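You operate a simulated robot arm through the tools that you are given. There is no shell and no other tool. Be economical: measure what you need, move in short steps, check, and stop when the job is done.

You are at the controls of a simulated two-armed robot. One attempt, no reset.

## Task
Hold the blue vibration meter on the packing table top steady with one hand and press the blue vibration meter key to switch it on with the other.

Only the result counts: the job must be done as asked and must still hold three seconds after the hand-in. Knocking over, shifting, dropping, spilling or breaking anything else fails it.

## Robot
Two 7-joint arms with two-finger parallel grippers on one trunk, on a base that drives. Base frame: it is fixed to the floor where the robot stands at the start and does not move with it; the origin is under the middle of the robot, x ahead of it, y to its left, z up; the surface under the hand at the start is at about z = 0.8. Readings come in m, degrees, newtons and seconds.
The left shoulder is at the start at [0.052, 0.174, 1.26], the right one opposite. With the tool pointing down near the work surface each hand reaches from about 0.1 to 0.64 m from the robot's upright axis, wherever it stands, measured 20 degrees to its own side. Places, roughly: blue vibration meter key [0.5, 0.1, 0.8]. Payload 3.6 kg a hand.
The tool frame of a hand sits at the grasp point between the pads (the TCP): z along the fingers, y along the line on which they close. The tips reach 0.03 m beyond it. The gripper opens to 0.11 m. The fingers are 0.02 m wide and 0.01 m thick; the gripper's body (0.048 by 0.112 m) begins 0.055 m behind the TCP.
Orientation is that of the tool frame in the base frame, as [roll, pitch, yaw] about the fixed x, y, z axes, in that order (R = Rz(yaw) Ry(pitch) Rx(roll)). With the fingers straight down and closing along the base's y, the tool's x points along the base's -x, its y along +y and its z along -z.

## Interface
- The arms move only by the tool play_rows. It takes "left_deltas", "right_deltas" or both (then of equal length, played together; a hand with none holds still); each is a list of rows, each a list of 7 numbers: the shift along the tool's x, y, z in m, then the turn, a rotation vector about the tool's x, y, z in degrees, then the gripper command, from -1 (shut) to 1 (fully open), values between in proportion. In form: [[tx, ty, tz, ax, ay, az, gripper], ...]. A call has 1 to 8 rows; each row is the pose to reach, as a shift and turn from the pose commanded when the call began, along the tool's axes at that moment. Each row takes 0.2 s and may step no farther than 0.05 m and 8.6 degrees from the row before; otherwise, or with a gripper value out of range, the whole call is refused. Where a pose cannot be reached the arm comes as near as it can. A force on the tool above 40 N (or 10 N above the force at the start of the call, whichever is more), or a blocked arm, ends the call early, and 0.2 s more pass. The fingers move at their own pace (about 0.153 m/s each) and stop on an object; they squeeze with about 22 N. The grip force told is the motor's: it shows also when the fingers shut on nothing. Time passes only in rows, and 0.2 s behind the last, so rows that repeat a pose let the fingers close. It gives the time, the measured TCP pose, the force on the tool (base axes), the opening and the grip force at its end, in the units of the frame above (readings bear some noise), with the torque about the TCP (base axes, N m) and any sound that the robot's microphone picked up.
- Cameras (640 x 400 px; columns grow to the right, rows downward): "scene" is now at [0.1232, 0.0352, 1.4228]; the picture's right is [0.34, -0.94, 0.00], its down [-0.65, -0.23, -0.72] and it looks along [0.68, 0.24, -0.69] (base axes); focal length 266 px, centre (320, 200). "left" rides on the left gripper at [0.072, -0.017, -0.103] in its tool frame; the picture's right is [0.23, 0.97, 0.00], its down [-0.76, 0.18, -0.62] and it looks along [-0.61, 0.14, 0.78] (tool axes); focal length 222 px, centre (320, 200). "right" rides on the right gripper at [0.072, 0.017, -0.103] in its tool frame; the picture's right is [-0.23, 0.97, 0.00], its down [-0.76, -0.18, -0.62] and it looks along [-0.61, -0.14, 0.78] (tool axes); focal length 222 px, centre (320, 200).
- get_image(camera): a new picture of that camera. The clock stands still meanwhile.
- lift_body(by): slides the trunk up (or, below 0, down) by that many m; the arms and the scene camera ride with it, the base frame stays. It gives what a move gives, with no picture.
- steer(legs): drives the robot by 1 to 6 legs, each [ahead, left, turn to the left] in m, m and degrees, along the robot's own axes; the way and the turn of a leg run together, so that a leg with both is an arc; at most 1.5 m and 180 degrees a leg. The arms and the cameras ride along, it lands a little off, and it stops where it bumps. It gives what a move gives.
- aim_head(pan, tilt): turns the head with the scene camera to pan (to the left, within 86 degrees either way) and tilt (down, from -29 to 69), counted from straight ahead of the robot. It gives what a move gives.
- pixel_to_xyz(camera, pixels): for up to 12 pixels [column, row] of the newest picture of that camera ("zoom" is the newest enlarged one), the place [x, y, z] in the base frame of the surface seen there, good to about 0.002 m, but the place of the scene camera against the robot may be out by one fixed shift of up to 0.012 m in any direction. The clock stands still meanwhile.
- enlarge(camera, box): a new picture of the part [left, top, right, bottom] of that camera's present view, enlarged. The clock stands still meanwhile.
- close_job(): hands the job in; it is judged then, once.

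Go step by step. Measure first, check grasps and placings, and put right what went wrong. The budget is 80 turns and 70 pictures, counting those below and the enlarged ones. Unless the task says otherwise, let go and move clear before handing in, and close with one line.

The tools are called after "Request:" as a command line: name --argument value ..., lists and objects as JSON in quotes. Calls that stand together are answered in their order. play_rows: Moves the arms, as the interface text tells. Its arguments: {"type":"object","properties":{"left_deltas":{"type":"array"},"right_deltas":{"type":"array"}},"required":[]} The other tools are called the same way: lift_body (by) slides the trunk up or down; steer (legs) drives the base; aim_head (pan, tilt) turns the head that bears the scene camera; get_image (camera) takes a picture; pixel_to_xyz (camera, pixels) gives the place of the surface under pixels of a picture; enlarge (camera, box) takes an enlarged picture of a part of a camera's view; close_job () hands the job in.

At the start:

```text
clock: 0.0
left_eef_pos: [0.4651, 0.3297, 1.1284]
left_tcp_rot: [180.0, 0.1, -179.9]
left_force: [0.6, 0.1, 0.3]
left_ft_torque: [0.0, 0.0, 0.02]
left_grip_width: 0.1099
left_finger_force: 0.1
right_eef_pos: [0.4114, -0.0121, 1.1908]
right_tcp_rot: [-180.0, -0.1, -180.0]
right_force: [0.1, 0.7, 0.4]
right_ft_torque: [0.02, -0.01, 0.0]
right_grip_width: 0.1099
right_finger_force: 0.0
trunk travel left (down, up): [-0.375, 0.388]
robot x, y, heading: [0.0045, 0.0015, -0.1]
head pan, tilt: [19.8, 43.9]
```

scene: 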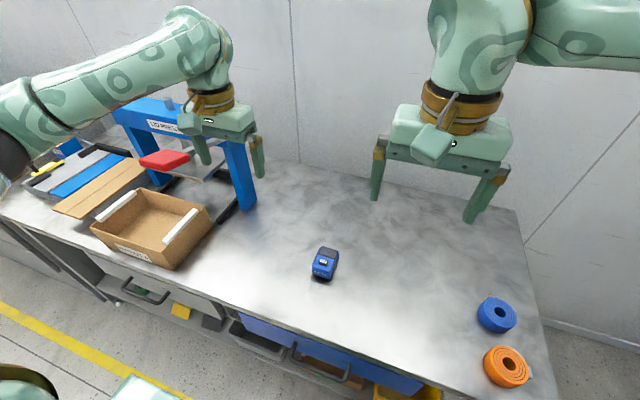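
right: 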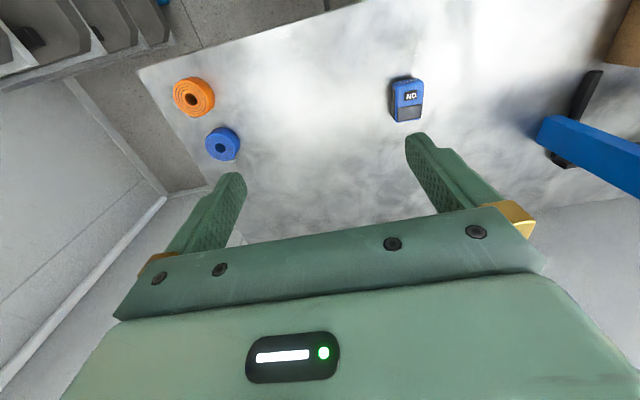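
left: 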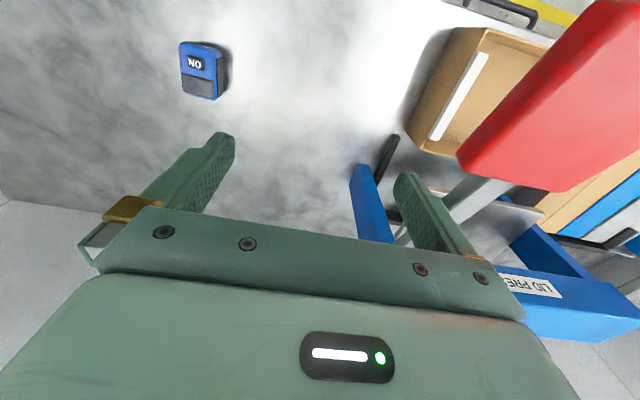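

The blue meter sits near scene pixel (325,263). I'll enlarge it in the scene and right views to find the key.

Request:
enlarge --camera "scene" --box '[290, 235, 360, 290]'

Request:
enlarge --camera "right" --box '[370, 60, 450, 130]'

```text
7.27 times, centred on (325, 262) of scene
```

zoom: 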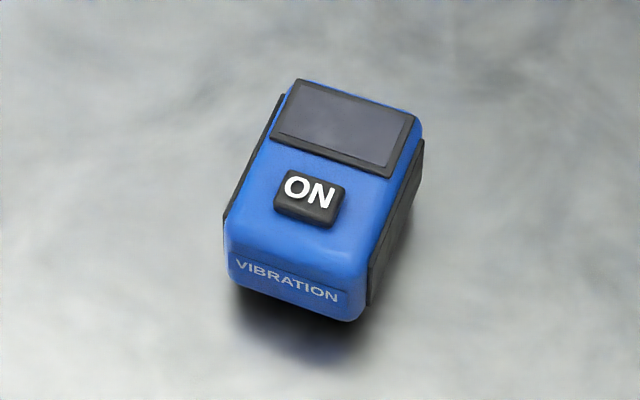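

```text
5.71 times, centred on (410, 95) of right
```

zoom: 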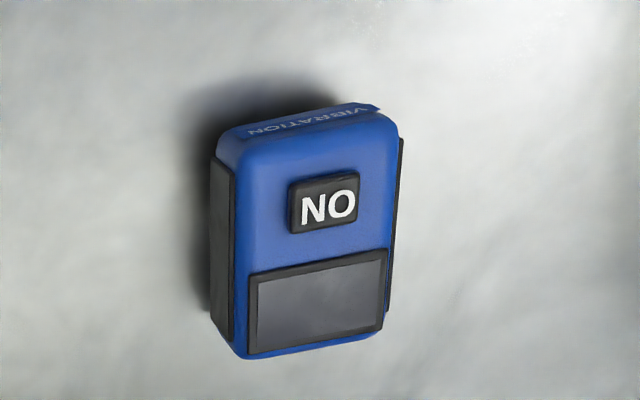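

The key shows at zoom (325,203), with black grips on both sides of the body. I'm measuring the key, the body corners and the table.

Request:
pixel_to_xyz --camera "zoom" --pixels '[[325, 203], [345, 185], [305, 222], [240, 170], [385, 140], [250, 345], [378, 322], [240, 240], [390, 220], [224, 240], [120, 300], [500, 200]]'

Request:
pixel_to_xyz --camera "right" --pixels '[[411, 96], [395, 85], [420, 82], [398, 118], [420, 115]]'

```text
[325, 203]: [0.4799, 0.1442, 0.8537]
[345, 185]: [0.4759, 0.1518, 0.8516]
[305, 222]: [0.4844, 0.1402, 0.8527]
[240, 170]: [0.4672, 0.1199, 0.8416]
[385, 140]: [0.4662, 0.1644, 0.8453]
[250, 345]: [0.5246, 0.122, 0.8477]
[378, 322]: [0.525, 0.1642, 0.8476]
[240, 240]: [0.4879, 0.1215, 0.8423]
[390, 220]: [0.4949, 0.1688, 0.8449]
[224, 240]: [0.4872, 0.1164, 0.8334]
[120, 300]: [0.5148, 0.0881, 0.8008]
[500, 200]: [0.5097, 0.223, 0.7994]
```

```text
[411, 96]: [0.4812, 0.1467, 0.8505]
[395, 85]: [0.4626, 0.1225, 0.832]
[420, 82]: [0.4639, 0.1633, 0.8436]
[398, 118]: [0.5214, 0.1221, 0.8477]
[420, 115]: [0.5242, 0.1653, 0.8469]
```

The meter spans about x 0.462–0.530, y 0.116–0.170, z 0.80–0.847, with the key at about (0.480, 0.1455, 0.853). The left hand will clamp it along x, coming in tilted from the left, which leaves the top free for the right hand. I'll start with the left yaw turn and close the right gripper.

Request:
play_rows --left_deltas '[[0, 0, 0, 0, 0, 8.5, 1], [0, 0, 0, 0, 0, 17, 1], [0, 0, 0, 0, 0, 25.5, 1], [0, 0, 0, 0, 0, 34, 1], [0, 0, 0, 0, 0, 42.5, 1], [0, 0, 0, 0, 0, 51, 1], [0, 0, 0, 0, 0, 59.5, 1], [0, 0, 0, 0, 0, 68, 1]]' --right_deltas '[[0, 0, 0, 0, 0, 0, -1], [0, 0, 0, 0, 0, 0, -1], [0, 0, 0, 0, 0, 0, -1], [0, 0, 0, 0, 0, 0, -1], [0, 0, 0, 0, 0, 0, -1], [0, 0, 0, 0, 0, 0, -1], [0, 0, 0, 0, 0, 0, -1], [0, 0, 0, 0, 0, 0, -1]]'

```text
clock: 1.8
left_eef_pos: [0.4654, 0.3302, 1.1294]
left_tcp_rot: [-180.0, 0.0, 112.0]
left_force: [1.3, -0.7, 1.5]
left_ft_torque: [-0.01, 0.0, 0.0]
left_grip_width: 0.1104
left_finger_force: 0.1
right_eef_pos: [0.4111, -0.0125, 1.1896]
right_tcp_rot: [-180.0, -0.1, -180.0]
right_force: [0.1, -0.5, 0.4]
right_ft_torque: [0.0, -0.01, 0.01]
right_grip_width: 0.0
right_finger_force: 22.1
trunk travel left (down, up): [-0.375, 0.388]
robot x, y, heading: [0.0006, 0.0035, -0.0]
head pan, tilt: [19.8, 43.9]
```

The yaw turn is tracking. I'll finish the last 22°.

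Request:
play_rows --left_deltas '[[0, 0, 0, 0, 0, 7.4, 1], [0, 0, 0, 0, 0, 14.7, 1], [0, 0, 0, 0, 0, 22, 1]]'

```text
clock: 2.6
left_eef_pos: [0.4656, 0.3288, 1.1279]
left_tcp_rot: [-179.9, 0.1, 89.8]
left_force: [-0.1, -0.6, 0.0]
left_ft_torque: [0.0, 0.0, 0.0]
left_grip_width: 0.1099
left_finger_force: 0.1
right_eef_pos: [0.4115, -0.0121, 1.1887]
right_tcp_rot: [-179.9, -0.1, -180.0]
right_force: [0.5, 0.1, -1.0]
right_ft_torque: [-0.03, 0.04, 0.05]
right_grip_width: 0.0003
right_finger_force: 22.3
trunk travel left (down, up): [-0.375, 0.388]
robot x, y, heading: [-0.0014, 0.0013, -0.2]
head pan, tilt: [19.8, 43.9]
```

The left hand is yawed as planned. Next I'll tilt it 45° and bring it to a standoff at about (0.496, 0.255, 0.94).

Request:
play_rows --left_deltas '[[-0.012, 0.005, 0.031, 0, -7.5, 0, 1], [-0.024, 0.01, 0.062, 0, -15, 0, 1], [-0.036, 0.015, 0.093, 0, -22.5, 0, 1], [-0.048, 0.02, 0.124, 0, -30, 0, 1], [-0.061, 0.025, 0.155, 0, -37.5, 0, 1], [-0.074, 0.03, 0.188, 0, -45, 0, 1]]'

Request:
get_image --camera "scene"

Request:
get_image --camera "left"

```text
clock: 3.8
left_eef_pos: [0.4909, 0.2714, 0.9865]
left_tcp_rot: [179.4, 36.5, 90.3]
left_force: [-18.4, -5.8, 19.4]
left_ft_torque: [2.86, -0.19, 2.59]
left_grip_width: 0.1101
left_finger_force: 0.2
right_eef_pos: [0.4106, -0.0128, 1.1909]
right_tcp_rot: [-180.0, 0.0, -180.0]
right_force: [0.4, 0.3, 0.3]
right_ft_torque: [0.0, 0.08, -0.03]
right_grip_width: 0.0
right_finger_force: 22.5
trunk travel left (down, up): [-0.375, 0.388]
robot x, y, heading: [0.0011, -0.001, 0.1]
head pan, tilt: [19.8, 43.9]
stopped in row 6 (left hand): the force on the tool passed its limit at 194 N (the readings are from after the stop); the commanded pose is now the measured one
```

```text
64 pictures are left
```

scene: 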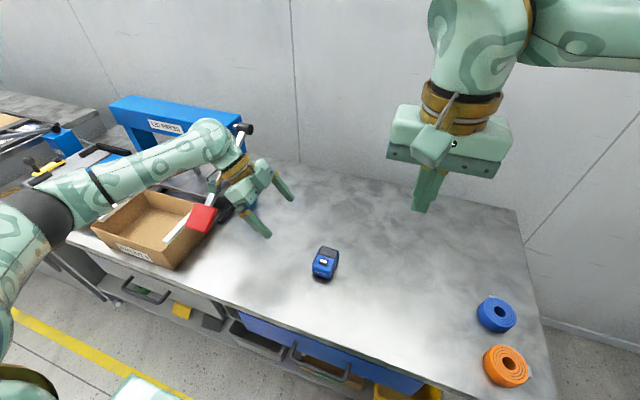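

```text
63 pictures are left
```

left: 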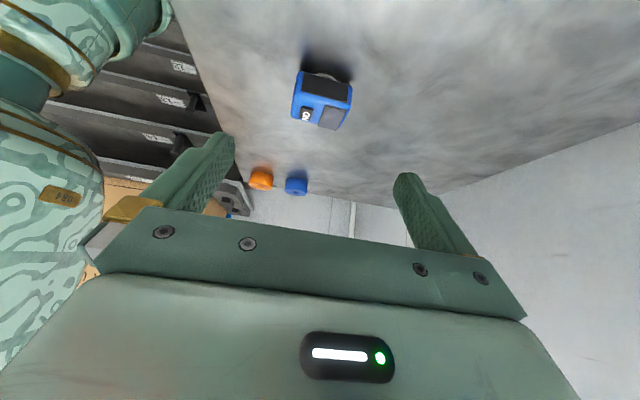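

The left wrist bumped the red handle of the lid press, around (200,217). I'll look closer before moving off.

Request:
enlarge --camera "scene" --box '[90, 80, 330, 280]'

Request:
pixel_to_xyz --camera "scene" --pixels '[[200, 217], [210, 208], [190, 225], [201, 230], [150, 110], [210, 265], [145, 190], [180, 235], [240, 130], [250, 200]]'

```text
2.00 times, centred on (210, 180) of scene
```

zoom: 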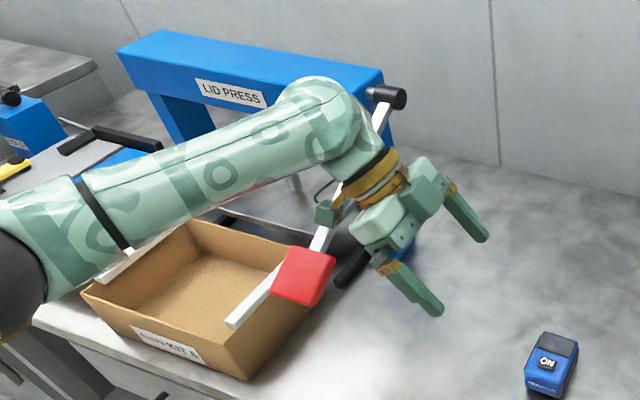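

```text
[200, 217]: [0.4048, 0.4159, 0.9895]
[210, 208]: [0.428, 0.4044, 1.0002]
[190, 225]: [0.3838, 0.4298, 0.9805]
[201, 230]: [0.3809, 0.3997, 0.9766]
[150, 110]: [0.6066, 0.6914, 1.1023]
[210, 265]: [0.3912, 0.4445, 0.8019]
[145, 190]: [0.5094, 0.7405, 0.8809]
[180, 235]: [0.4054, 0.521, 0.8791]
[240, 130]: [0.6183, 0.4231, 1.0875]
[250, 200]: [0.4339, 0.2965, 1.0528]
```

The lever pivots at about (0.62, 0.42, 1.07) and its red handle now sits lower than in the first picture, so my wrist has pressed on it. I'll retrace the path exactly to free it and see whether it springs back.

Request:
play_rows --left_deltas '[[-0.008, -0.005, -0.03, 0, 7.3, 0, 1], [-0.016, -0.01, -0.06, 0, 14.6, 0, 1], [-0.024, -0.015, -0.09, 0, 21.9, 0, 1], [-0.032, -0.02, -0.12, 0, 29.2, 0, 1], [-0.04, -0.025, -0.148, 0, 36.5, 0, 1]]'

Request:
get_image --camera "scene"

```text
clock: 5.0
left_eef_pos: [0.464, 0.3275, 1.127]
left_tcp_rot: [179.4, -0.1, 90.7]
left_force: [0.1, 0.0, 0.7]
left_ft_torque: [0.02, 0.03, -0.04]
left_grip_width: 0.1099
left_finger_force: 0.0
right_eef_pos: [0.4111, -0.0121, 1.1898]
right_tcp_rot: [-180.0, -0.1, -179.9]
right_force: [0.3, -0.1, -0.6]
right_ft_torque: [0.01, 0.01, 0.02]
right_grip_width: 0.0001
right_finger_force: 21.6
trunk travel left (down, up): [-0.375, 0.388]
robot x, y, heading: [-0.0, 0.0033, 0.0]
head pan, tilt: [19.8, 43.9]
```

```text
61 pictures are left
```

scene: 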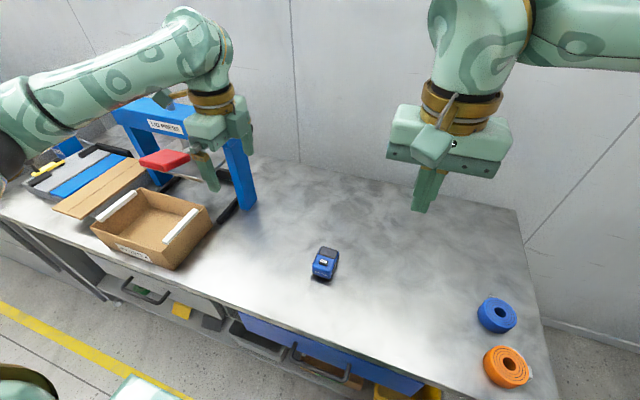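

The lever sprang back to its first place (165,160), the box looks unmoved, and what hit was most likely the wrist camera at y≈0.4. I'm measuring the lever and forearm heights for a safe plan.

Request:
pixel_to_xyz --camera "scene" --pixels '[[165, 160], [143, 163], [188, 155], [165, 170], [150, 60], [100, 80], [30, 110], [200, 40], [210, 100], [205, 125], [325, 263], [20, 100]]'

Request:
get_image --camera "right"

```text
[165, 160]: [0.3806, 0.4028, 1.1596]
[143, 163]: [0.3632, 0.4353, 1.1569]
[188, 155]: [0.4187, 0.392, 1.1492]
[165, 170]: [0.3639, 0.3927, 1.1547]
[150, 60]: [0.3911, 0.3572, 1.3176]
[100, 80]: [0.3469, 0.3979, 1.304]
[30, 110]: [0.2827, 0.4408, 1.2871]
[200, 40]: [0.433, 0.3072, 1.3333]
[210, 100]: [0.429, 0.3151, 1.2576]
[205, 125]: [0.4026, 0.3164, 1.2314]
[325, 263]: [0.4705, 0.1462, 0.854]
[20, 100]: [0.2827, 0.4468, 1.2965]
```

```text
60 pictures are left
```

right: 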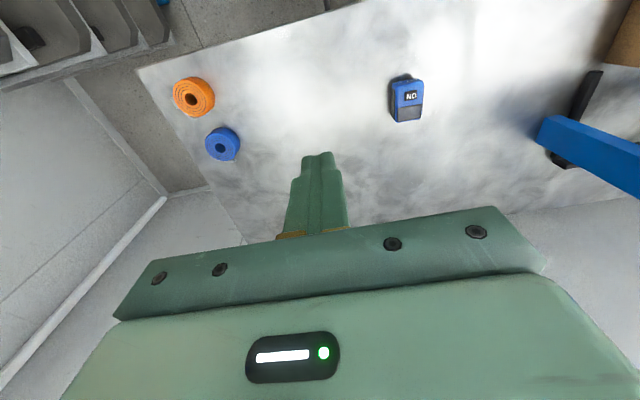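

The spring lever handle sits at y≥0.39, z≈1.16. Swapping roles keeps clear of it: the right hand holds from the open right side, tilted, and the left hand presses straight down. I'll yaw the right hand and shut the left gripper.

Request:
play_rows --right_deltas '[[0, 0, 0, 0, 0, -8.5, 1], [0, 0, 0, 0, 0, -17, 1], [0, 0, 0, 0, 0, -25.5, 1], [0, 0, 0, 0, 0, -34, 1], [0, 0, 0, 0, 0, -42.5, 1], [0, 0, 0, 0, 0, -51, 1], [0, 0, 0, 0, 0, -59.5, 1], [0, 0, 0, 0, 0, -68, 1]]' --left_deltas '[[0, 0, 0, 0, 0, 0, -1], [0, 0, 0, 0, 0, 0, -1], [0, 0, 0, 0, 0, 0, -1], [0, 0, 0, 0, 0, 0, -1], [0, 0, 0, 0, 0, 0, -1], [0, 0, 0, 0, 0, 0, -1], [0, 0, 0, 0, 0, 0, -1], [0, 0, 0, 0, 0, 0, -1]]'

Request:
play_rows --right_deltas '[[0, 0, 0, 0, 0, -7.4, 1], [0, 0, 0, 0, 0, -14.7, 1], [0, 0, 0, 0, 0, -22, 1]]'

```text
clock: 6.8
left_eef_pos: [0.4641, 0.3274, 1.1272]
left_tcp_rot: [179.5, 0.0, 90.4]
left_force: [-0.3, 0.4, 0.0]
left_ft_torque: [0.0, 0.01, 0.01]
left_grip_width: 0.0001
left_finger_force: 21.6
right_eef_pos: [0.4103, -0.0118, 1.1915]
right_tcp_rot: [179.9, 0.0, -140.3]
right_force: [-0.1, -0.3, 1.1]
right_ft_torque: [-0.01, 0.03, -0.04]
right_grip_width: 0.1099
right_finger_force: 0.2
right hand out of reach, approached as far as the arm can: row 6, 7, 8
trunk travel left (down, up): [-0.375, 0.388]
robot x, y, heading: [0.0002, 0.0012, 0.3]
head pan, tilt: [19.8, 43.9]
```

```text
clock: 7.6
left_eef_pos: [0.4655, 0.3286, 1.1269]
left_tcp_rot: [179.6, 0.0, 90.5]
left_force: [-0.1, -0.3, -0.2]
left_ft_torque: [0.03, 0.01, 0.05]
left_grip_width: 0.0
left_finger_force: 22.1
right_eef_pos: [0.3943, -0.0021, 1.1806]
right_tcp_rot: [-177.8, 3.5, -130.8]
right_force: [0.1, -0.1, 0.0]
right_ft_torque: [-0.03, -0.02, -0.05]
right_grip_width: 0.1102
right_finger_force: 0.0
right hand out of reach, approached as far as the arm can: row 1, 2, 3
trunk travel left (down, up): [-0.375, 0.388]
robot x, y, heading: [-0.0044, 0.0059, -0.0]
head pan, tilt: [19.8, 43.9]
```

The right hand stopped short of full yaw (−131° against −90°) at this height. I'll carry it lower, outward and forward to see whether the yaw becomes reachable there.

Request:
play_rows --right_deltas '[[0.01, -0.015, 0.025, 0, -7, 0, 1], [0.02, -0.03, 0.05, 0, -14, 0, 1], [0.03, -0.045, 0.075, 0, -21, 0, 1], [0.04, -0.06, 0.1, 0, -28, 0, 1], [0.05, -0.075, 0.125, 0, -35, 0, 1], [0.05, -0.085, 0.15, 0, -42, 0, 1], [0.05, -0.085, 0.15, 0, -45, 0, 1]]'

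Request:
get_image --camera "scene"

```text
clock: 9.2
left_eef_pos: [0.4645, 0.3276, 1.1275]
left_tcp_rot: [179.5, 0.1, 90.5]
left_force: [0.5, 0.5, -0.6]
left_ft_torque: [0.01, 0.03, 0.0]
left_grip_width: 0.0
left_finger_force: 21.5
right_eef_pos: [0.4352, -0.0937, 1.0333]
right_tcp_rot: [-176.6, 48.6, -128.2]
right_force: [-0.5, -0.6, -0.4]
right_ft_torque: [0.03, -0.01, 0.02]
right_grip_width: 0.11
right_finger_force: 0.0
trunk travel left (down, up): [-0.375, 0.388]
robot x, y, heading: [-0.0026, -0.0011, -0.2]
head pan, tilt: [19.8, 43.9]
```

```text
59 pictures are left
```

scene: 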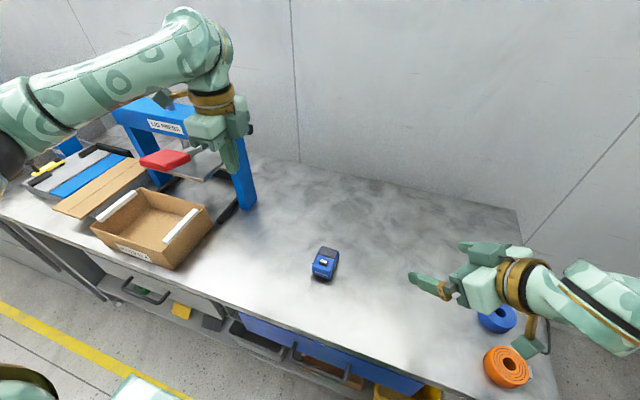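

It reached this pose without complaint: tilt 48.6°, yaw −128°. Now I'll add the missing 38° about the vertical.

Request:
play_rows --right_deltas '[[0, 0, 0, -5.7, 0, -5, 1], [0, 0, 0, -11.4, 0, -10, 1], [0, 0, 0, -17.1, 0, -15, 1], [0, 0, 0, -22.8, 0, -20, 1], [0, 0, 0, -28.5, 0, -25, 1]]'

```text
clock: 10.4
left_eef_pos: [0.4638, 0.3289, 1.1266]
left_tcp_rot: [179.5, 0.0, 90.5]
left_force: [-0.6, -0.3, 0.1]
left_ft_torque: [-0.04, -0.02, -0.01]
left_grip_width: 0.0
left_finger_force: 21.8
right_eef_pos: [0.4356, -0.0921, 1.0321]
right_tcp_rot: [-177.0, 47.6, -105.9]
right_force: [0.0, 0.6, -0.2]
right_ft_torque: [0.01, 0.01, 0.02]
right_grip_width: 0.1103
right_finger_force: 0.0
right hand out of reach, approached as far as the arm can: row 4, 5
trunk travel left (down, up): [-0.375, 0.388]
robot x, y, heading: [0.0019, 0.0046, -0.0]
head pan, tilt: [19.8, 43.9]
```

At this spot the yaw stops at −106°. Turning the robot about 25° left makes the required wrist yaw easy and carries the left elbow away from the lever. I'll first lift the trunk 0.2 m so the left hand sweeps above the lever, then turn.

Request:
lift_body --by 0.2

Request:
steer --legs '[[0, 0, 25]]'

Request:
aim_head --pan -5 --tilt 50

Request:
get_image --camera "scene"

```text
clock: 12.6
left_eef_pos: [0.4662, 0.327, 1.3265]
left_tcp_rot: [179.6, 0.0, 90.5]
left_force: [0.0, -0.3, 0.3]
left_ft_torque: [0.0, 0.0, 0.01]
left_grip_width: 0.0
left_finger_force: 21.8
right_eef_pos: [0.4364, -0.0924, 1.2318]
right_tcp_rot: [-177.0, 47.6, -105.9]
right_force: [-0.7, 0.1, -0.8]
right_ft_torque: [0.01, -0.01, 0.02]
right_grip_width: 0.1099
right_finger_force: 0.2
trunk travel left (down, up): [-0.575, 0.188]
robot x, y, heading: [0.0018, -0.0002, 0.1]
head pan, tilt: [19.8, 43.9]
```

```text
clock: 14.3
left_eef_pos: [0.2825, 0.4952, 1.3265]
left_tcp_rot: [179.4, 0.1, 115.7]
left_force: [-1.0, -0.7, 1.3]
left_ft_torque: [-0.03, 0.02, 0.02]
left_grip_width: 0.0
left_finger_force: 21.9
right_eef_pos: [0.4338, 0.1041, 1.2304]
right_tcp_rot: [-177.0, 47.5, -80.6]
right_force: [-0.1, -0.4, -0.4]
right_ft_torque: [0.05, 0.06, 0.01]
right_grip_width: 0.11
right_finger_force: 0.2
trunk travel left (down, up): [-0.575, 0.188]
robot x, y, heading: [-0.0018, 0.0007, 25.4]
head pan, tilt: [19.8, 43.9]
```

```text
clock: 15.2
left_eef_pos: [0.2812, 0.4941, 1.3255]
left_tcp_rot: [179.5, 0.0, 115.8]
left_force: [0.8, 0.4, -0.9]
left_ft_torque: [0.0, 0.03, -0.01]
left_grip_width: 0.0
left_finger_force: 22.2
right_eef_pos: [0.4333, 0.1028, 1.2317]
right_tcp_rot: [-177.1, 47.5, -80.6]
right_force: [-0.1, 0.1, -0.2]
right_ft_torque: [0.0, -0.01, 0.02]
right_grip_width: 0.1101
right_finger_force: 0.1
trunk travel left (down, up): [-0.575, 0.188]
robot x, y, heading: [0.0016, 0.0013, 25.2]
head pan, tilt: [-5.0, 50.0]
```

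```text
58 pictures are left
```

scene: 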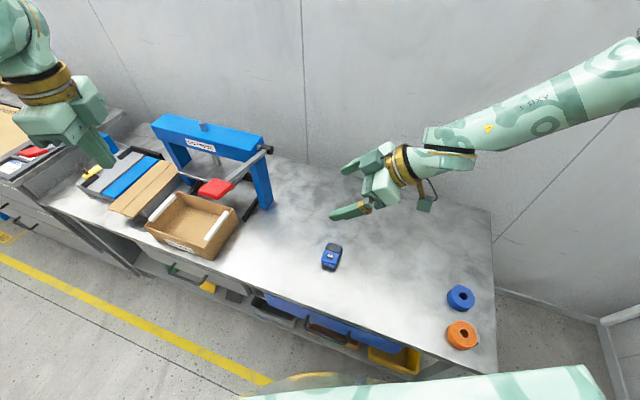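

The meter is undisturbed at (332,256), and the right hand now has slack in yaw (−80.6°). I'll trim its orientation to yaw −90° and zero roll.

Request:
play_rows --right_deltas '[[0, 0, 0, 2, 0, 3.2, 1], [0, 0, 0, 3.9, 0, 6.35, 1]]'

```text
clock: 15.8
left_eef_pos: [0.2815, 0.4935, 1.3271]
left_tcp_rot: [179.5, 0.0, 115.8]
left_force: [0.8, 0.7, 0.5]
left_ft_torque: [-0.02, 0.01, -0.02]
left_grip_width: 0.0
left_finger_force: 22.1
right_eef_pos: [0.432, 0.1027, 1.2322]
right_tcp_rot: [179.9, 47.8, -90.0]
right_force: [-0.8, -0.1, 0.0]
right_ft_torque: [-0.01, -0.02, 0.03]
right_grip_width: 0.1101
right_finger_force: 0.2
trunk travel left (down, up): [-0.575, 0.188]
robot x, y, heading: [0.0032, 0.0004, 25.3]
head pan, tilt: [-5.0, 50.0]
```

Orientation is right. Now to the standoff at about (0.4955, 0.039, 0.928).

Request:
play_rows --right_deltas '[[0.0335, -0.008, 0.0196, 0, 0, 0, 1], [0.067, -0.016, 0.0392, 0, 0, 0, 1], [0.1005, -0.024, 0.0589, 0, 0, 0, 1], [0.134, -0.0315, 0.0785, 0, 0, 0, 1], [0.1675, -0.039, 0.098, 0, 0, 0, 1], [0.201, -0.047, 0.1178, 0, 0, 0, 1], [0.2345, -0.055, 0.1374, 0, 0, 0, 1], [0.268, -0.063, 0.157, 0, 0, 0, 1]]'

Request:
get_image --camera "scene"

Request:
get_image --camera "right"

```text
clock: 17.6
left_eef_pos: [0.2814, 0.4947, 1.3252]
left_tcp_rot: [179.5, 0.0, 115.8]
left_force: [-0.5, 0.1, 0.1]
left_ft_torque: [0.01, 0.03, -0.02]
left_grip_width: 0.0001
left_finger_force: 22.2
right_eef_pos: [0.4961, 0.0397, 0.9252]
right_tcp_rot: [179.8, 47.8, -90.0]
right_force: [-0.3, 0.1, 1.2]
right_ft_torque: [0.02, 0.0, 0.03]
right_grip_width: 0.1096
right_finger_force: 0.0
trunk travel left (down, up): [-0.575, 0.188]
robot x, y, heading: [0.0008, 0.0004, 25.2]
head pan, tilt: [-5.0, 50.0]
```

```text
57 pictures are left
```

scene: 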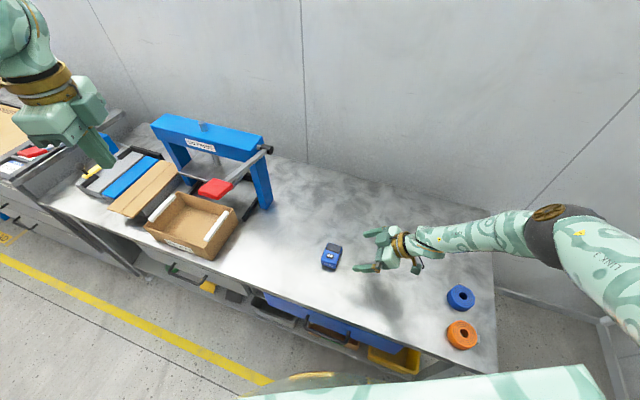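

```text
56 pictures are left
```

right: 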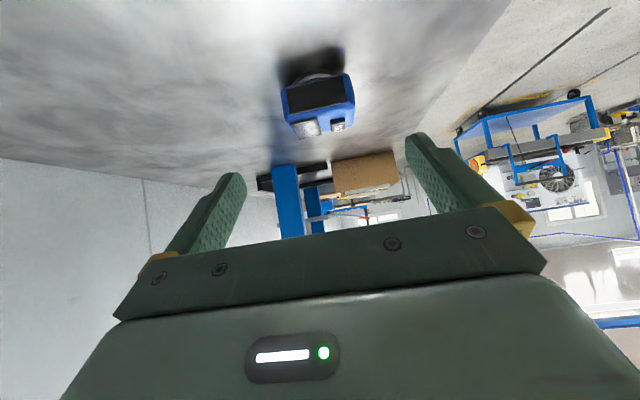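

The meter is well framed between the fingers in the right view (282–356, 75–138). I'm verifying its x extents before closing in.

Request:
pixel_to_xyz --camera "right" --pixels '[[286, 98], [350, 90], [292, 115], [350, 108], [318, 92], [336, 125], [306, 128], [293, 127], [351, 122]]'

```text
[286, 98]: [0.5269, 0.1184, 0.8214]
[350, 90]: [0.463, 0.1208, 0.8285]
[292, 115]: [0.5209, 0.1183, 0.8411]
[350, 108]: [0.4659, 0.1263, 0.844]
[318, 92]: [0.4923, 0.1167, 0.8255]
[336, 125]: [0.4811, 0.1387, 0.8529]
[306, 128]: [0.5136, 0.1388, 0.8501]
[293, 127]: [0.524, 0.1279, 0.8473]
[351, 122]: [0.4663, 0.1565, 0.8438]
```

The meter centre is at x≈0.496, matching the hand. I'll advance 0.126 m along the fingers.

Request:
play_rows --right_deltas '[[0, 0, 0.03, 0, 0, 0, 1], [0, 0, 0.06, 0, 0, 0, 1], [0, 0, 0.09, 0, 0, 0, 1], [0, 0, 0.11, 0, 0, 0, 1], [0, 0, 0.126, 0, 0, 0, 1]]'

Request:
enlarge --camera "scene" --box '[280, 200, 440, 300]'

Request:
get_image --camera "right"

```text
clock: 18.8
left_eef_pos: [0.2823, 0.4939, 1.3265]
left_tcp_rot: [179.5, 0.1, 115.8]
left_force: [0.8, -0.7, 0.8]
left_ft_torque: [-0.02, 0.0, 0.0]
left_grip_width: 0.0
left_finger_force: 21.7
right_eef_pos: [0.4874, 0.1008, 0.8824]
right_tcp_rot: [179.9, 47.8, -90.2]
right_force: [-0.7, 0.9, 0.1]
right_ft_torque: [0.02, 0.01, 0.0]
right_grip_width: 0.11
right_finger_force: 0.0
right hand out of reach, approached as far as the arm can: row 3, 4, 5
trunk travel left (down, up): [-0.575, 0.188]
robot x, y, heading: [-0.001, 0.0013, 25.4]
head pan, tilt: [-5.0, 50.0]
```

```text
4.00 times, centred on (360, 250) of scene
```

zoom: 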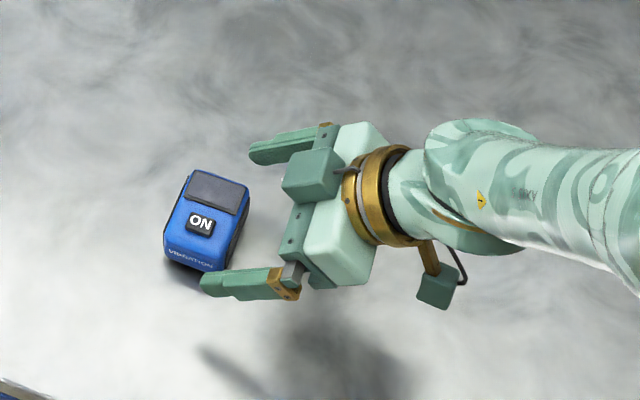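

```text
54 pictures are left
```

right: 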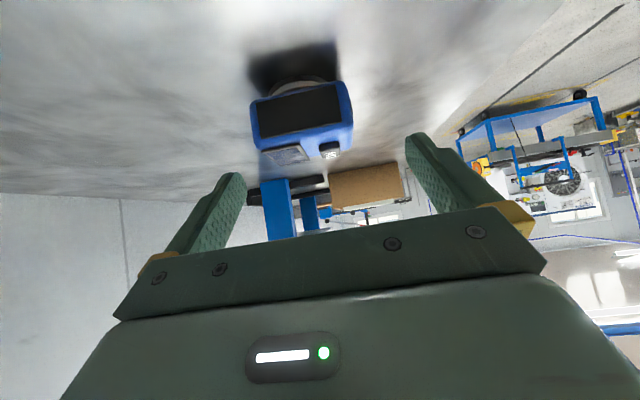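

The trunk is too high for full reach there. I'll back the right hand off and up, bring the left hand (high, above the lever) toward a point over the meter, then lower the trunk.

Request:
play_rows --right_deltas '[[0, 0, -0.04, 0, 0, 0, 1], [0, -0.004, -0.08, 0, 0, 0, 1], [-0.022, -0.0085, -0.1, 0, 0, 0, 1], [-0.045, -0.0085, -0.12, 0, 0, 0, 1], [-0.067, -0.0085, -0.14, 0, 0, 0, 1], [-0.09, -0.0085, -0.16, 0, 0, 0, 1], [-0.111, -0.0085, -0.18, 0, 0, 0, 1]]' --left_deltas '[[-0.042, 0.0066, 0, 0, 0, 3.7, -1], [-0.084, 0.0133, 0, 0, 0, 7.4, -1], [-0.126, 0.02, 0, 0, 0, 11.1, -1], [-0.168, 0.0265, 0, 0, 0, 14.8, -1], [-0.21, 0.033, 0, 0, 0, 18.5, -1], [-0.252, 0.04, 0, 0, 0, 22.2, -1], [-0.293, 0.0464, 0, 0, 0, 25.8, -1]]'

Request:
get_image --camera "scene"

```text
clock: 20.4
left_eef_pos: [0.453, 0.2468, 1.3253]
left_tcp_rot: [179.6, -0.3, 89.9]
left_force: [-0.1, -0.4, 0.2]
left_ft_torque: [0.04, -0.01, 0.0]
left_grip_width: 0.0
left_finger_force: 21.8
right_eef_pos: [0.4999, 0.0394, 1.0874]
right_tcp_rot: [179.8, 47.9, -90.1]
right_force: [-0.1, 0.2, -0.6]
right_ft_torque: [0.0, -0.03, -0.03]
right_grip_width: 0.1101
right_finger_force: 0.0
trunk travel left (down, up): [-0.575, 0.188]
robot x, y, heading: [-0.0012, -0.0018, 25.2]
head pan, tilt: [-5.0, 50.0]
```

```text
53 pictures are left
```

scene: 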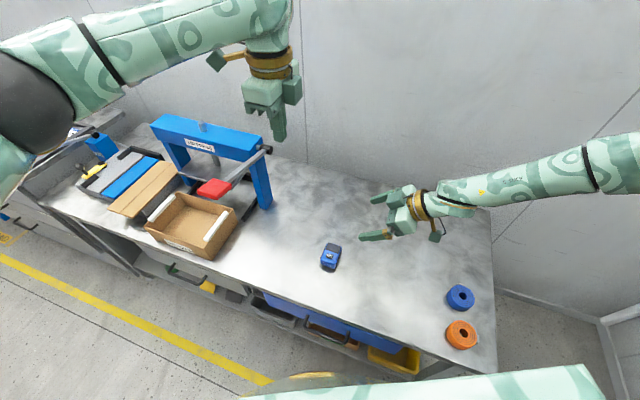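

Both hands are clear. Before lowering I'm checking how high the left forearm and camera sit over the lever.

Request:
pixel_to_xyz --camera "scene" --pixels '[[150, 45], [200, 45], [110, 85], [40, 90], [10, 60], [214, 61], [215, 188], [260, 110], [485, 210], [590, 190], [10, 150]]'

```text
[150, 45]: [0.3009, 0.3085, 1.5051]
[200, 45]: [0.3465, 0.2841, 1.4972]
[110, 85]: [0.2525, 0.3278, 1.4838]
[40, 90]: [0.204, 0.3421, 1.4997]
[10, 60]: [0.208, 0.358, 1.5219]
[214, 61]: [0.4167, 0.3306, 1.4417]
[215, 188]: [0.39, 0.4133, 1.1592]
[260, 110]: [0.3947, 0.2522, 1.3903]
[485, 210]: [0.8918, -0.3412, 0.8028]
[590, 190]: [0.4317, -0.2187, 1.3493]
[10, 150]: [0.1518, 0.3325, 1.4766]
```

The left forearm runs at z≈1.45, y<0.36, well clear. I'll lower the trunk 0.15 m.

Request:
lift_body --by -0.15

```text
clock: 22.1
left_eef_pos: [0.4508, 0.2493, 1.1775]
left_tcp_rot: [179.4, -0.3, 90.0]
left_force: [0.8, 0.5, 0.0]
left_ft_torque: [0.0, -0.01, 0.02]
left_grip_width: 0.0001
left_finger_force: 22.0
right_eef_pos: [0.4987, 0.0413, 0.9356]
right_tcp_rot: [-180.0, 47.8, -90.0]
right_force: [1.0, 0.9, 0.3]
right_ft_torque: [0.01, -0.02, 0.04]
right_grip_width: 0.1102
right_finger_force: 0.0
trunk travel left (down, up): [-0.425, 0.338]
robot x, y, heading: [-0.0015, 0.0043, 25.5]
head pan, tilt: [-5.0, 50.0]
```

Now advance the right hand to (0.4955, 0.133, 0.84), open.

Request:
play_rows --right_deltas '[[0.009, 0.003, 0.03, 0, 0, 0, 1], [0.009, 0.003, 0.06, 0, 0, 0, 1], [0.009, 0.003, 0.09, 0, 0, 0, 1], [0.009, 0.003, 0.115, 0, 0, 0, 1], [0.009, 0.003, 0.132, 0, 0, 0, 1]]'

Request:
enlarge --camera "scene" --box '[280, 160, 440, 260]'

Request:
get_image --camera "right"

```text
clock: 23.3
left_eef_pos: [0.451, 0.251, 1.1765]
left_tcp_rot: [179.6, -0.2, 90.0]
left_force: [0.5, 0.3, 0.4]
left_ft_torque: [-0.03, 0.0, -0.01]
left_grip_width: 0.0001
left_finger_force: 22.0
right_eef_pos: [0.4952, 0.134, 0.8422]
right_tcp_rot: [180.0, 47.7, -90.1]
right_force: [0.4, 0.4, -0.8]
right_ft_torque: [0.01, 0.01, 0.01]
right_grip_width: 0.11
right_finger_force: 0.0
trunk travel left (down, up): [-0.425, 0.338]
robot x, y, heading: [-0.0022, 0.0007, 25.3]
head pan, tilt: [-5.0, 50.0]
```

```text
4.00 times, centred on (360, 210) of scene
```

zoom: 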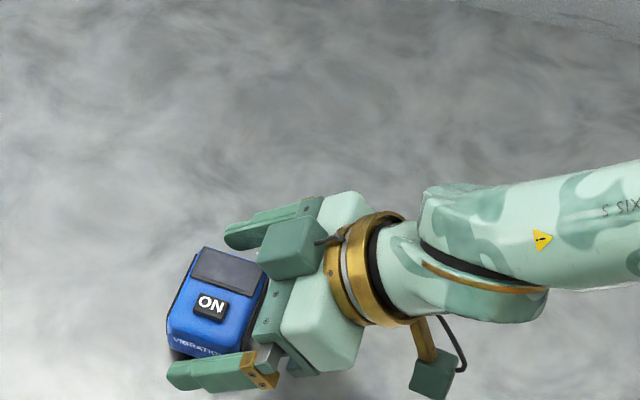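

```text
51 pictures are left
```

right: 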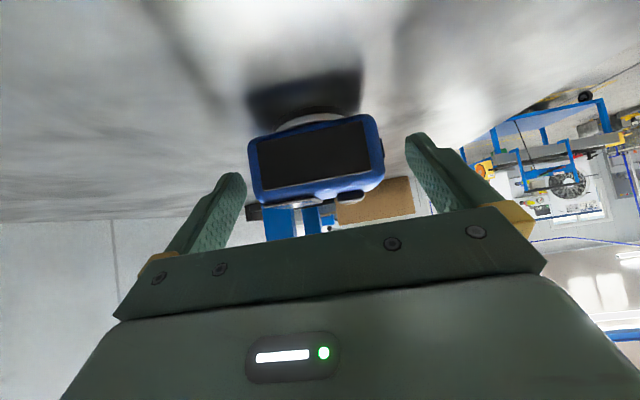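

The fingers straddle the meter's two ends and the key remains open from above. I'll close gently in stages.

Request:
play_rows --right_deltas '[[0, 0, 0, 0, 0, 0, 0.5], [0, 0, 0, 0, 0, 0, 0.4], [0, 0, 0, 0, 0, 0, 0.3], [0, 0, 0, 0, 0, 0, 0.2], [0, 0, 0, 0, 0, 0, 0], [0, 0, 0, 0, 0, 0, -1], [0, 0, 0, 0, 0, 0, -1]]'

Request:
enlarge --camera "scene" --box '[280, 160, 440, 260]'

Request:
get_image --camera "right"

```text
clock: 24.9
left_eef_pos: [0.4512, 0.2504, 1.178]
left_tcp_rot: [179.6, -0.2, 90.0]
left_force: [0.3, -0.3, 0.2]
left_ft_torque: [0.03, 0.01, 0.0]
left_grip_width: 0.0001
left_finger_force: 21.6
right_eef_pos: [0.4953, 0.1324, 0.8417]
right_tcp_rot: [179.8, 47.8, -90.1]
right_force: [0.9, 2.0, -0.1]
right_ft_torque: [0.07, -0.14, -0.03]
right_grip_width: 0.0725
right_finger_force: 22.1
trunk travel left (down, up): [-0.425, 0.338]
robot x, y, heading: [-0.0018, 0.0017, 25.3]
head pan, tilt: [-5.0, 50.0]
```

```text
4.00 times, centred on (360, 210) of scene
```

zoom: 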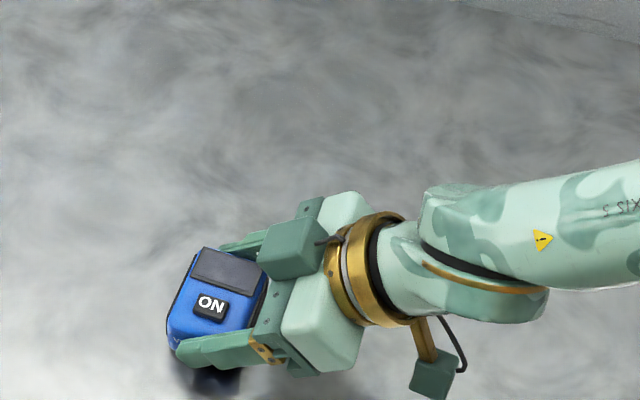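

```text
49 pictures are left
```

right: 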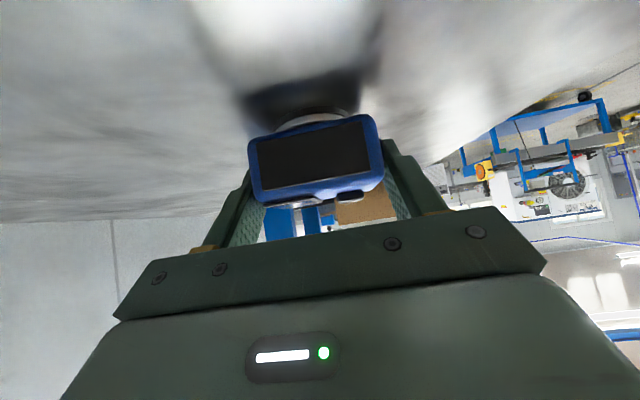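

The grip is firm (0.0725 m, 22 N) and the meter hasn't moved. I'll bring the left hand above the key to about z=1.0.

Request:
play_rows --left_deltas '[[-0.026, 0.0075, 0.0, 0, 0, 0, -1], [-0.052, 0.015, 0.02, 0, 0, 0, -1], [-0.079, 0.022, 0.055, 0, 0, 0, -1], [-0.105, 0.03, 0.09, 0, 0, 0, -1], [-0.105, 0.03, 0.13, 0, 0, 0, -1], [-0.105, 0.03, 0.165, 0, 0, 0, -1]]'

Request:
get_image --camera "left"

Request:
get_image --camera "scene"

```text
clock: 26.3
left_eef_pos: [0.4826, 0.1473, 1.0095]
left_tcp_rot: [179.6, -0.2, 90.1]
left_force: [-0.2, 0.0, -0.3]
left_ft_torque: [-0.05, 0.02, -0.02]
left_grip_width: 0.0
left_finger_force: 21.8
right_eef_pos: [0.4949, 0.1322, 0.8412]
right_tcp_rot: [180.0, 47.8, -90.1]
right_force: [-0.2, -1.3, 1.7]
right_ft_torque: [-0.01, -0.13, -0.04]
right_grip_width: 0.0726
right_finger_force: 22.0
trunk travel left (down, up): [-0.425, 0.338]
robot x, y, heading: [0.0003, -0.0003, 25.3]
head pan, tilt: [-5.0, 50.0]
```

```text
48 pictures are left
```

left: 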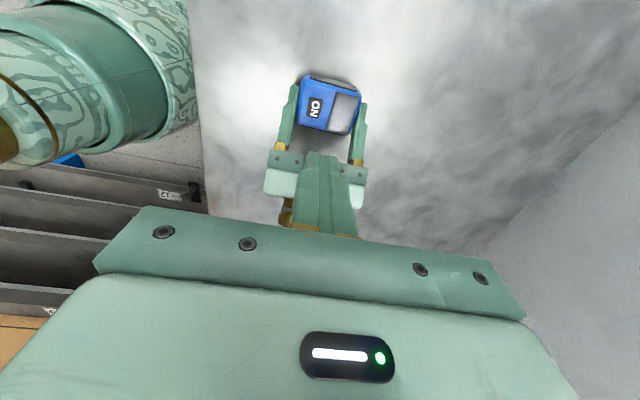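

```text
47 pictures are left
```

scene: 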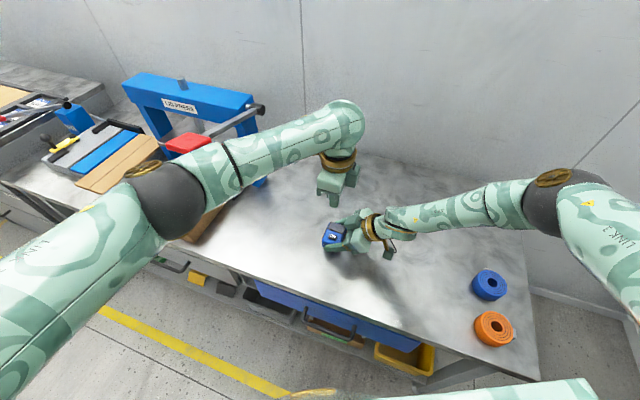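

The key reads at (315,108) in the left view. I'm measuring it, plus forearm clearance to the lever near (188,143).

Request:
enlarge --camera "left" --box '[280, 60, 376, 120]'

Request:
pixel_to_xyz --camera "scene" --pixels '[[188, 143], [205, 160], [230, 150], [250, 145], [165, 195], [215, 205], [200, 235], [110, 200]]'

Request:
pixel_to_xyz --camera "left" --pixels '[[315, 108], [313, 100], [317, 115], [310, 108], [321, 109]]'

```text
6.67 times, centred on (328, 90) of left
```

zoom: 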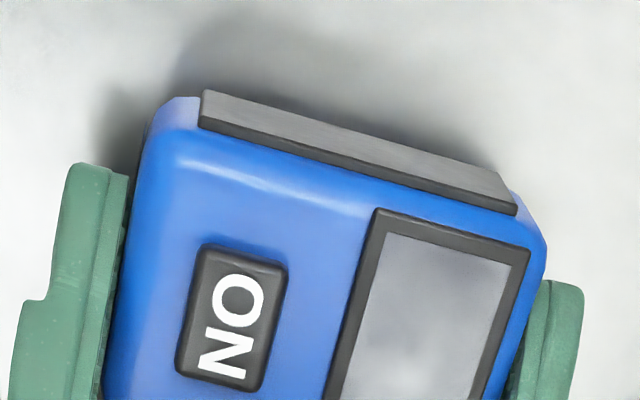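

```text
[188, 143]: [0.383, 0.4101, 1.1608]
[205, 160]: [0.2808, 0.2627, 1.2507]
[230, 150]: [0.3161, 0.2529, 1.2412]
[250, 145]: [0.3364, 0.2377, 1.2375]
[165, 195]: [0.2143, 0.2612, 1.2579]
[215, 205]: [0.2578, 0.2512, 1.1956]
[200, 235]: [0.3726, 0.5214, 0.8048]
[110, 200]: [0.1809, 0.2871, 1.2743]
```

```text
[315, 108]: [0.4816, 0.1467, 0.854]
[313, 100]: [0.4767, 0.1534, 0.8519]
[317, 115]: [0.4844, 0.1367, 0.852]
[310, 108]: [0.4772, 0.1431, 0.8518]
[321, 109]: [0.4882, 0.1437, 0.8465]
```

The key centre is (0.481, 0.1455), top at 0.8535, and the forearm clears the lever by over 0.1 m. I'll descend until the fingertip is about 1 cm above the key.

Request:
play_rows --left_deltas '[[-0.002, -0.0015, 0.04, 0, 0, 0, -1], [-0.002, -0.0015, 0.075, 0, 0, 0, -1], [-0.002, -0.0015, 0.1, 0, 0, 0, -1], [-0.002, -0.0015, 0.115, 0, 0, 0, -1]]'

Request:
enlarge --camera "left" --box '[250, 60, 410, 160]'

Request:
enlarge --camera "scene" --box '[290, 190, 390, 260]'

```text
clock: 27.3
left_eef_pos: [0.4818, 0.1454, 0.8956]
left_tcp_rot: [179.7, -0.2, 89.9]
left_force: [-0.1, 0.1, -1.3]
left_ft_torque: [0.0, -0.03, 0.01]
left_grip_width: 0.0
left_finger_force: 21.9
right_eef_pos: [0.4957, 0.1333, 0.8427]
right_tcp_rot: [179.9, 47.7, -90.1]
right_force: [0.8, -2.0, 1.4]
right_ft_torque: [-0.01, -0.17, -0.06]
right_grip_width: 0.0723
right_finger_force: 22.0
trunk travel left (down, up): [-0.425, 0.338]
robot x, y, heading: [0.0033, -0.0019, 25.2]
head pan, tilt: [-5.0, 50.0]
```

```text
4.00 times, centred on (330, 110) of left
```

zoom: 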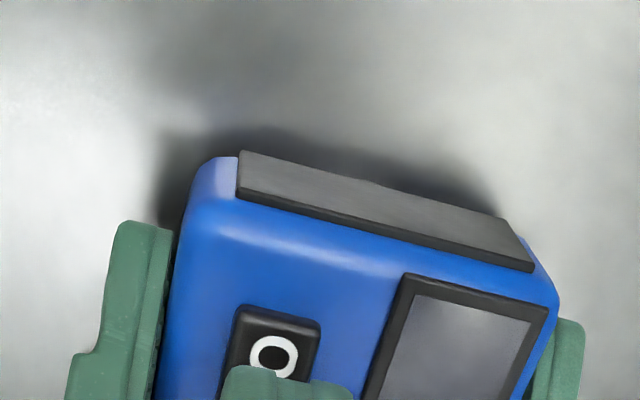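

```text
5.71 times, centred on (340, 225) of scene
```

zoom: 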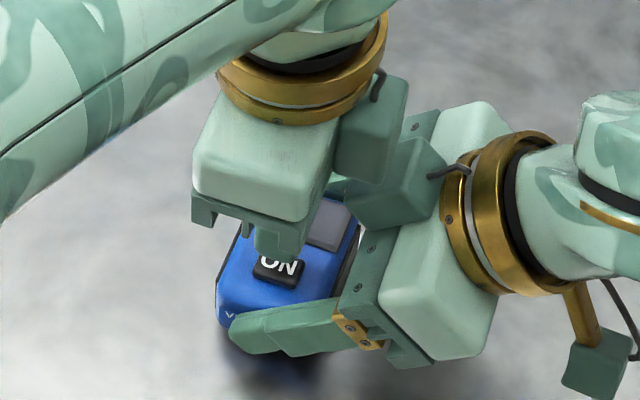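

Fingertip is lined up over the key. But the two hands' side boxes (zoom (370,130) and (400,180)) look close, so I'm measuring that gap first.

Request:
pixel_to_xyz --camera "zoom" --pixels '[[360, 130], [365, 175], [385, 175], [335, 175], [375, 160], [390, 190], [425, 150], [360, 210], [400, 215], [395, 110], [420, 145]]'

```text
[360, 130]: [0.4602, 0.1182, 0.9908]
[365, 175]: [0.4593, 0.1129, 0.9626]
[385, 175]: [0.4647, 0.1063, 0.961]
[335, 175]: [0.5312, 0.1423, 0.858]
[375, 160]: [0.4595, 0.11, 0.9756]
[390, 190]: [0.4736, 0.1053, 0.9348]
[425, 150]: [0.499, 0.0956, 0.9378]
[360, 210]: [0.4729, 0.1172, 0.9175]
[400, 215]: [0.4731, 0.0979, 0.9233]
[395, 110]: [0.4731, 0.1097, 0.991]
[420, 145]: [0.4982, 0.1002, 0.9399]
```

The left box bottom (z≈0.96) would come within about 5 mm of the right box top (z≈0.94) on pressing. I'll tilt the left hand 15° away, about the fingertip, for clearance.

Request:
play_rows --left_deltas '[[0.001, 0, -0.003, 0, -5, 0, -1], [0.0015, -0.0003, -0.002, 0, -10, 0, -1], [0.0015, -0.0003, 0, 0, -15, 0, -1]]'

Request:
enlarge --camera "scene" --box '[290, 190, 390, 260]'

Request:
pixel_to_xyz --camera "zoom" --pixels '[[280, 270], [275, 250], [425, 150], [360, 150], [370, 170]]'

```text
clock: 28.1
left_eef_pos: [0.4813, 0.1461, 0.8972]
left_tcp_rot: [179.5, 14.8, 90.0]
left_force: [-0.2, 0.1, 0.1]
left_ft_torque: [0.01, 0.03, 0.03]
left_grip_width: 0.0
left_finger_force: 22.0
right_eef_pos: [0.4952, 0.1329, 0.8418]
right_tcp_rot: [179.9, 47.8, -90.2]
right_force: [0.6, -1.4, 1.2]
right_ft_torque: [0.05, -0.15, -0.07]
right_grip_width: 0.0719
right_finger_force: 22.1
trunk travel left (down, up): [-0.425, 0.338]
robot x, y, heading: [-0.0028, 0.001, 25.1]
head pan, tilt: [-5.0, 50.0]
```

```text
5.71 times, centred on (340, 225) of scene
```

zoom: 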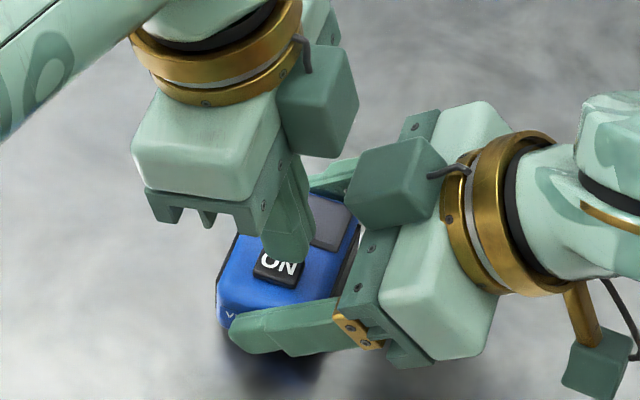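

```text
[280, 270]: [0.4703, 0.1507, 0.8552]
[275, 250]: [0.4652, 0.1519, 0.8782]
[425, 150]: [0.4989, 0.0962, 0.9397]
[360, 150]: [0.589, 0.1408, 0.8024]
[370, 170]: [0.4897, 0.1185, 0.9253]
```

Clearance is now ample. I'll descend slowly toward contact, which I expect after about 12 mm.

Request:
play_rows --left_deltas '[[0.002, 0, 0.0077, 0, 0, 0, -1], [0.0026, 0, 0.0097, 0, 0, 0, -1], [0.0031, 0, 0.0116, 0, 0, 0, -1], [0.0033, 0, 0.0126, 0, 0, 0, -1], [0.0036, 0, 0.0135, 0, 0, 0, -1]]'

```text
clock: 29.3
left_eef_pos: [0.4827, 0.1461, 0.882]
left_tcp_rot: [179.5, 14.7, 89.9]
left_force: [0.2, -1.4, 0.1]
left_ft_torque: [0.01, 0.02, -0.02]
left_grip_width: 0.0
left_finger_force: 22.3
right_eef_pos: [0.4945, 0.1332, 0.8423]
right_tcp_rot: [179.8, 47.7, -90.1]
right_force: [1.2, -1.9, 1.3]
right_ft_torque: [0.04, -0.18, -0.11]
right_grip_width: 0.0721
right_finger_force: 22.2
trunk travel left (down, up): [-0.425, 0.338]
robot x, y, heading: [-0.0022, 0.0009, 25.0]
head pan, tilt: [-5.0, 50.0]
```

No contact force yet, so I'll go on in 1 mm steps.

Request:
play_rows --left_deltas '[[0.0003, 0, 0.001, 0, 0, 0, -1], [0.0005, 0, 0.002, 0, 0, 0, -1], [0.0008, 0, 0.003, 0, 0, 0, -1]]'

Request:
enlarge --camera "scene" --box '[300, 200, 370, 250]'

```text
clock: 30.1
left_eef_pos: [0.481, 0.1464, 0.8803]
left_tcp_rot: [179.5, 14.9, 89.8]
left_force: [1.3, -0.2, 1.6]
left_ft_torque: [-0.01, -0.05, 0.01]
left_grip_width: 0.0001
left_finger_force: 21.9
right_eef_pos: [0.4957, 0.1323, 0.8431]
right_tcp_rot: [179.9, 47.8, -90.0]
right_force: [1.8, -1.4, 1.3]
right_ft_torque: [0.05, -0.3, -0.14]
right_grip_width: 0.0723
right_finger_force: 21.8
trunk travel left (down, up): [-0.425, 0.338]
robot x, y, heading: [-0.0016, 0.0005, 25.3]
head pan, tilt: [-5.0, 50.0]
heard: click
```

```text
8.00 times, centred on (335, 225) of scene
```

zoom: 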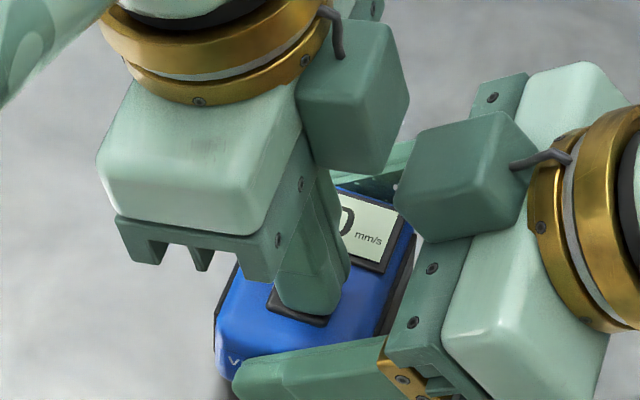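

A click was heard and the display has lit, showing "… mm/s". I'll lift the left hand straight up, clear of the key.

Request:
play_rows --left_deltas '[[-0.005, 0, -0.0193, 0, 0, 0, -1], [-0.0128, 0, -0.0483, 0, 0, 0, -1], [-0.0256, 0, -0.0967, 0, 0, 0, -1], [-0.0333, 0, -0.1257, 0, 0, 0, -1]]'

Request:
enlarge --camera "scene" --box '[290, 180, 400, 260]'

```text
clock: 31.1
left_eef_pos: [0.4793, 0.1472, 1.0105]
left_tcp_rot: [179.6, 14.7, 89.9]
left_force: [-1.0, 0.6, -0.8]
left_ft_torque: [-0.04, 0.03, 0.02]
left_grip_width: 0.0
left_finger_force: 22.0
right_eef_pos: [0.4954, 0.1329, 0.8426]
right_tcp_rot: [179.9, 47.8, -90.2]
right_force: [2.3, -1.4, 1.7]
right_ft_torque: [0.05, -0.17, -0.06]
right_grip_width: 0.0719
right_finger_force: 21.9
trunk travel left (down, up): [-0.425, 0.338]
robot x, y, heading: [0.0043, -0.001, 25.5]
head pan, tilt: [-5.0, 50.0]
```

```text
5.00 times, centred on (345, 220) of scene
```

zoom: 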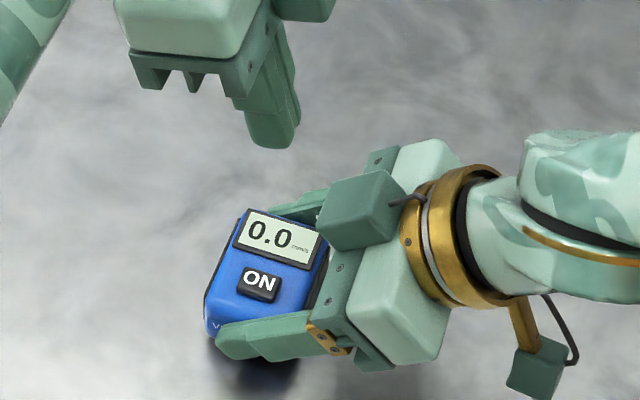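

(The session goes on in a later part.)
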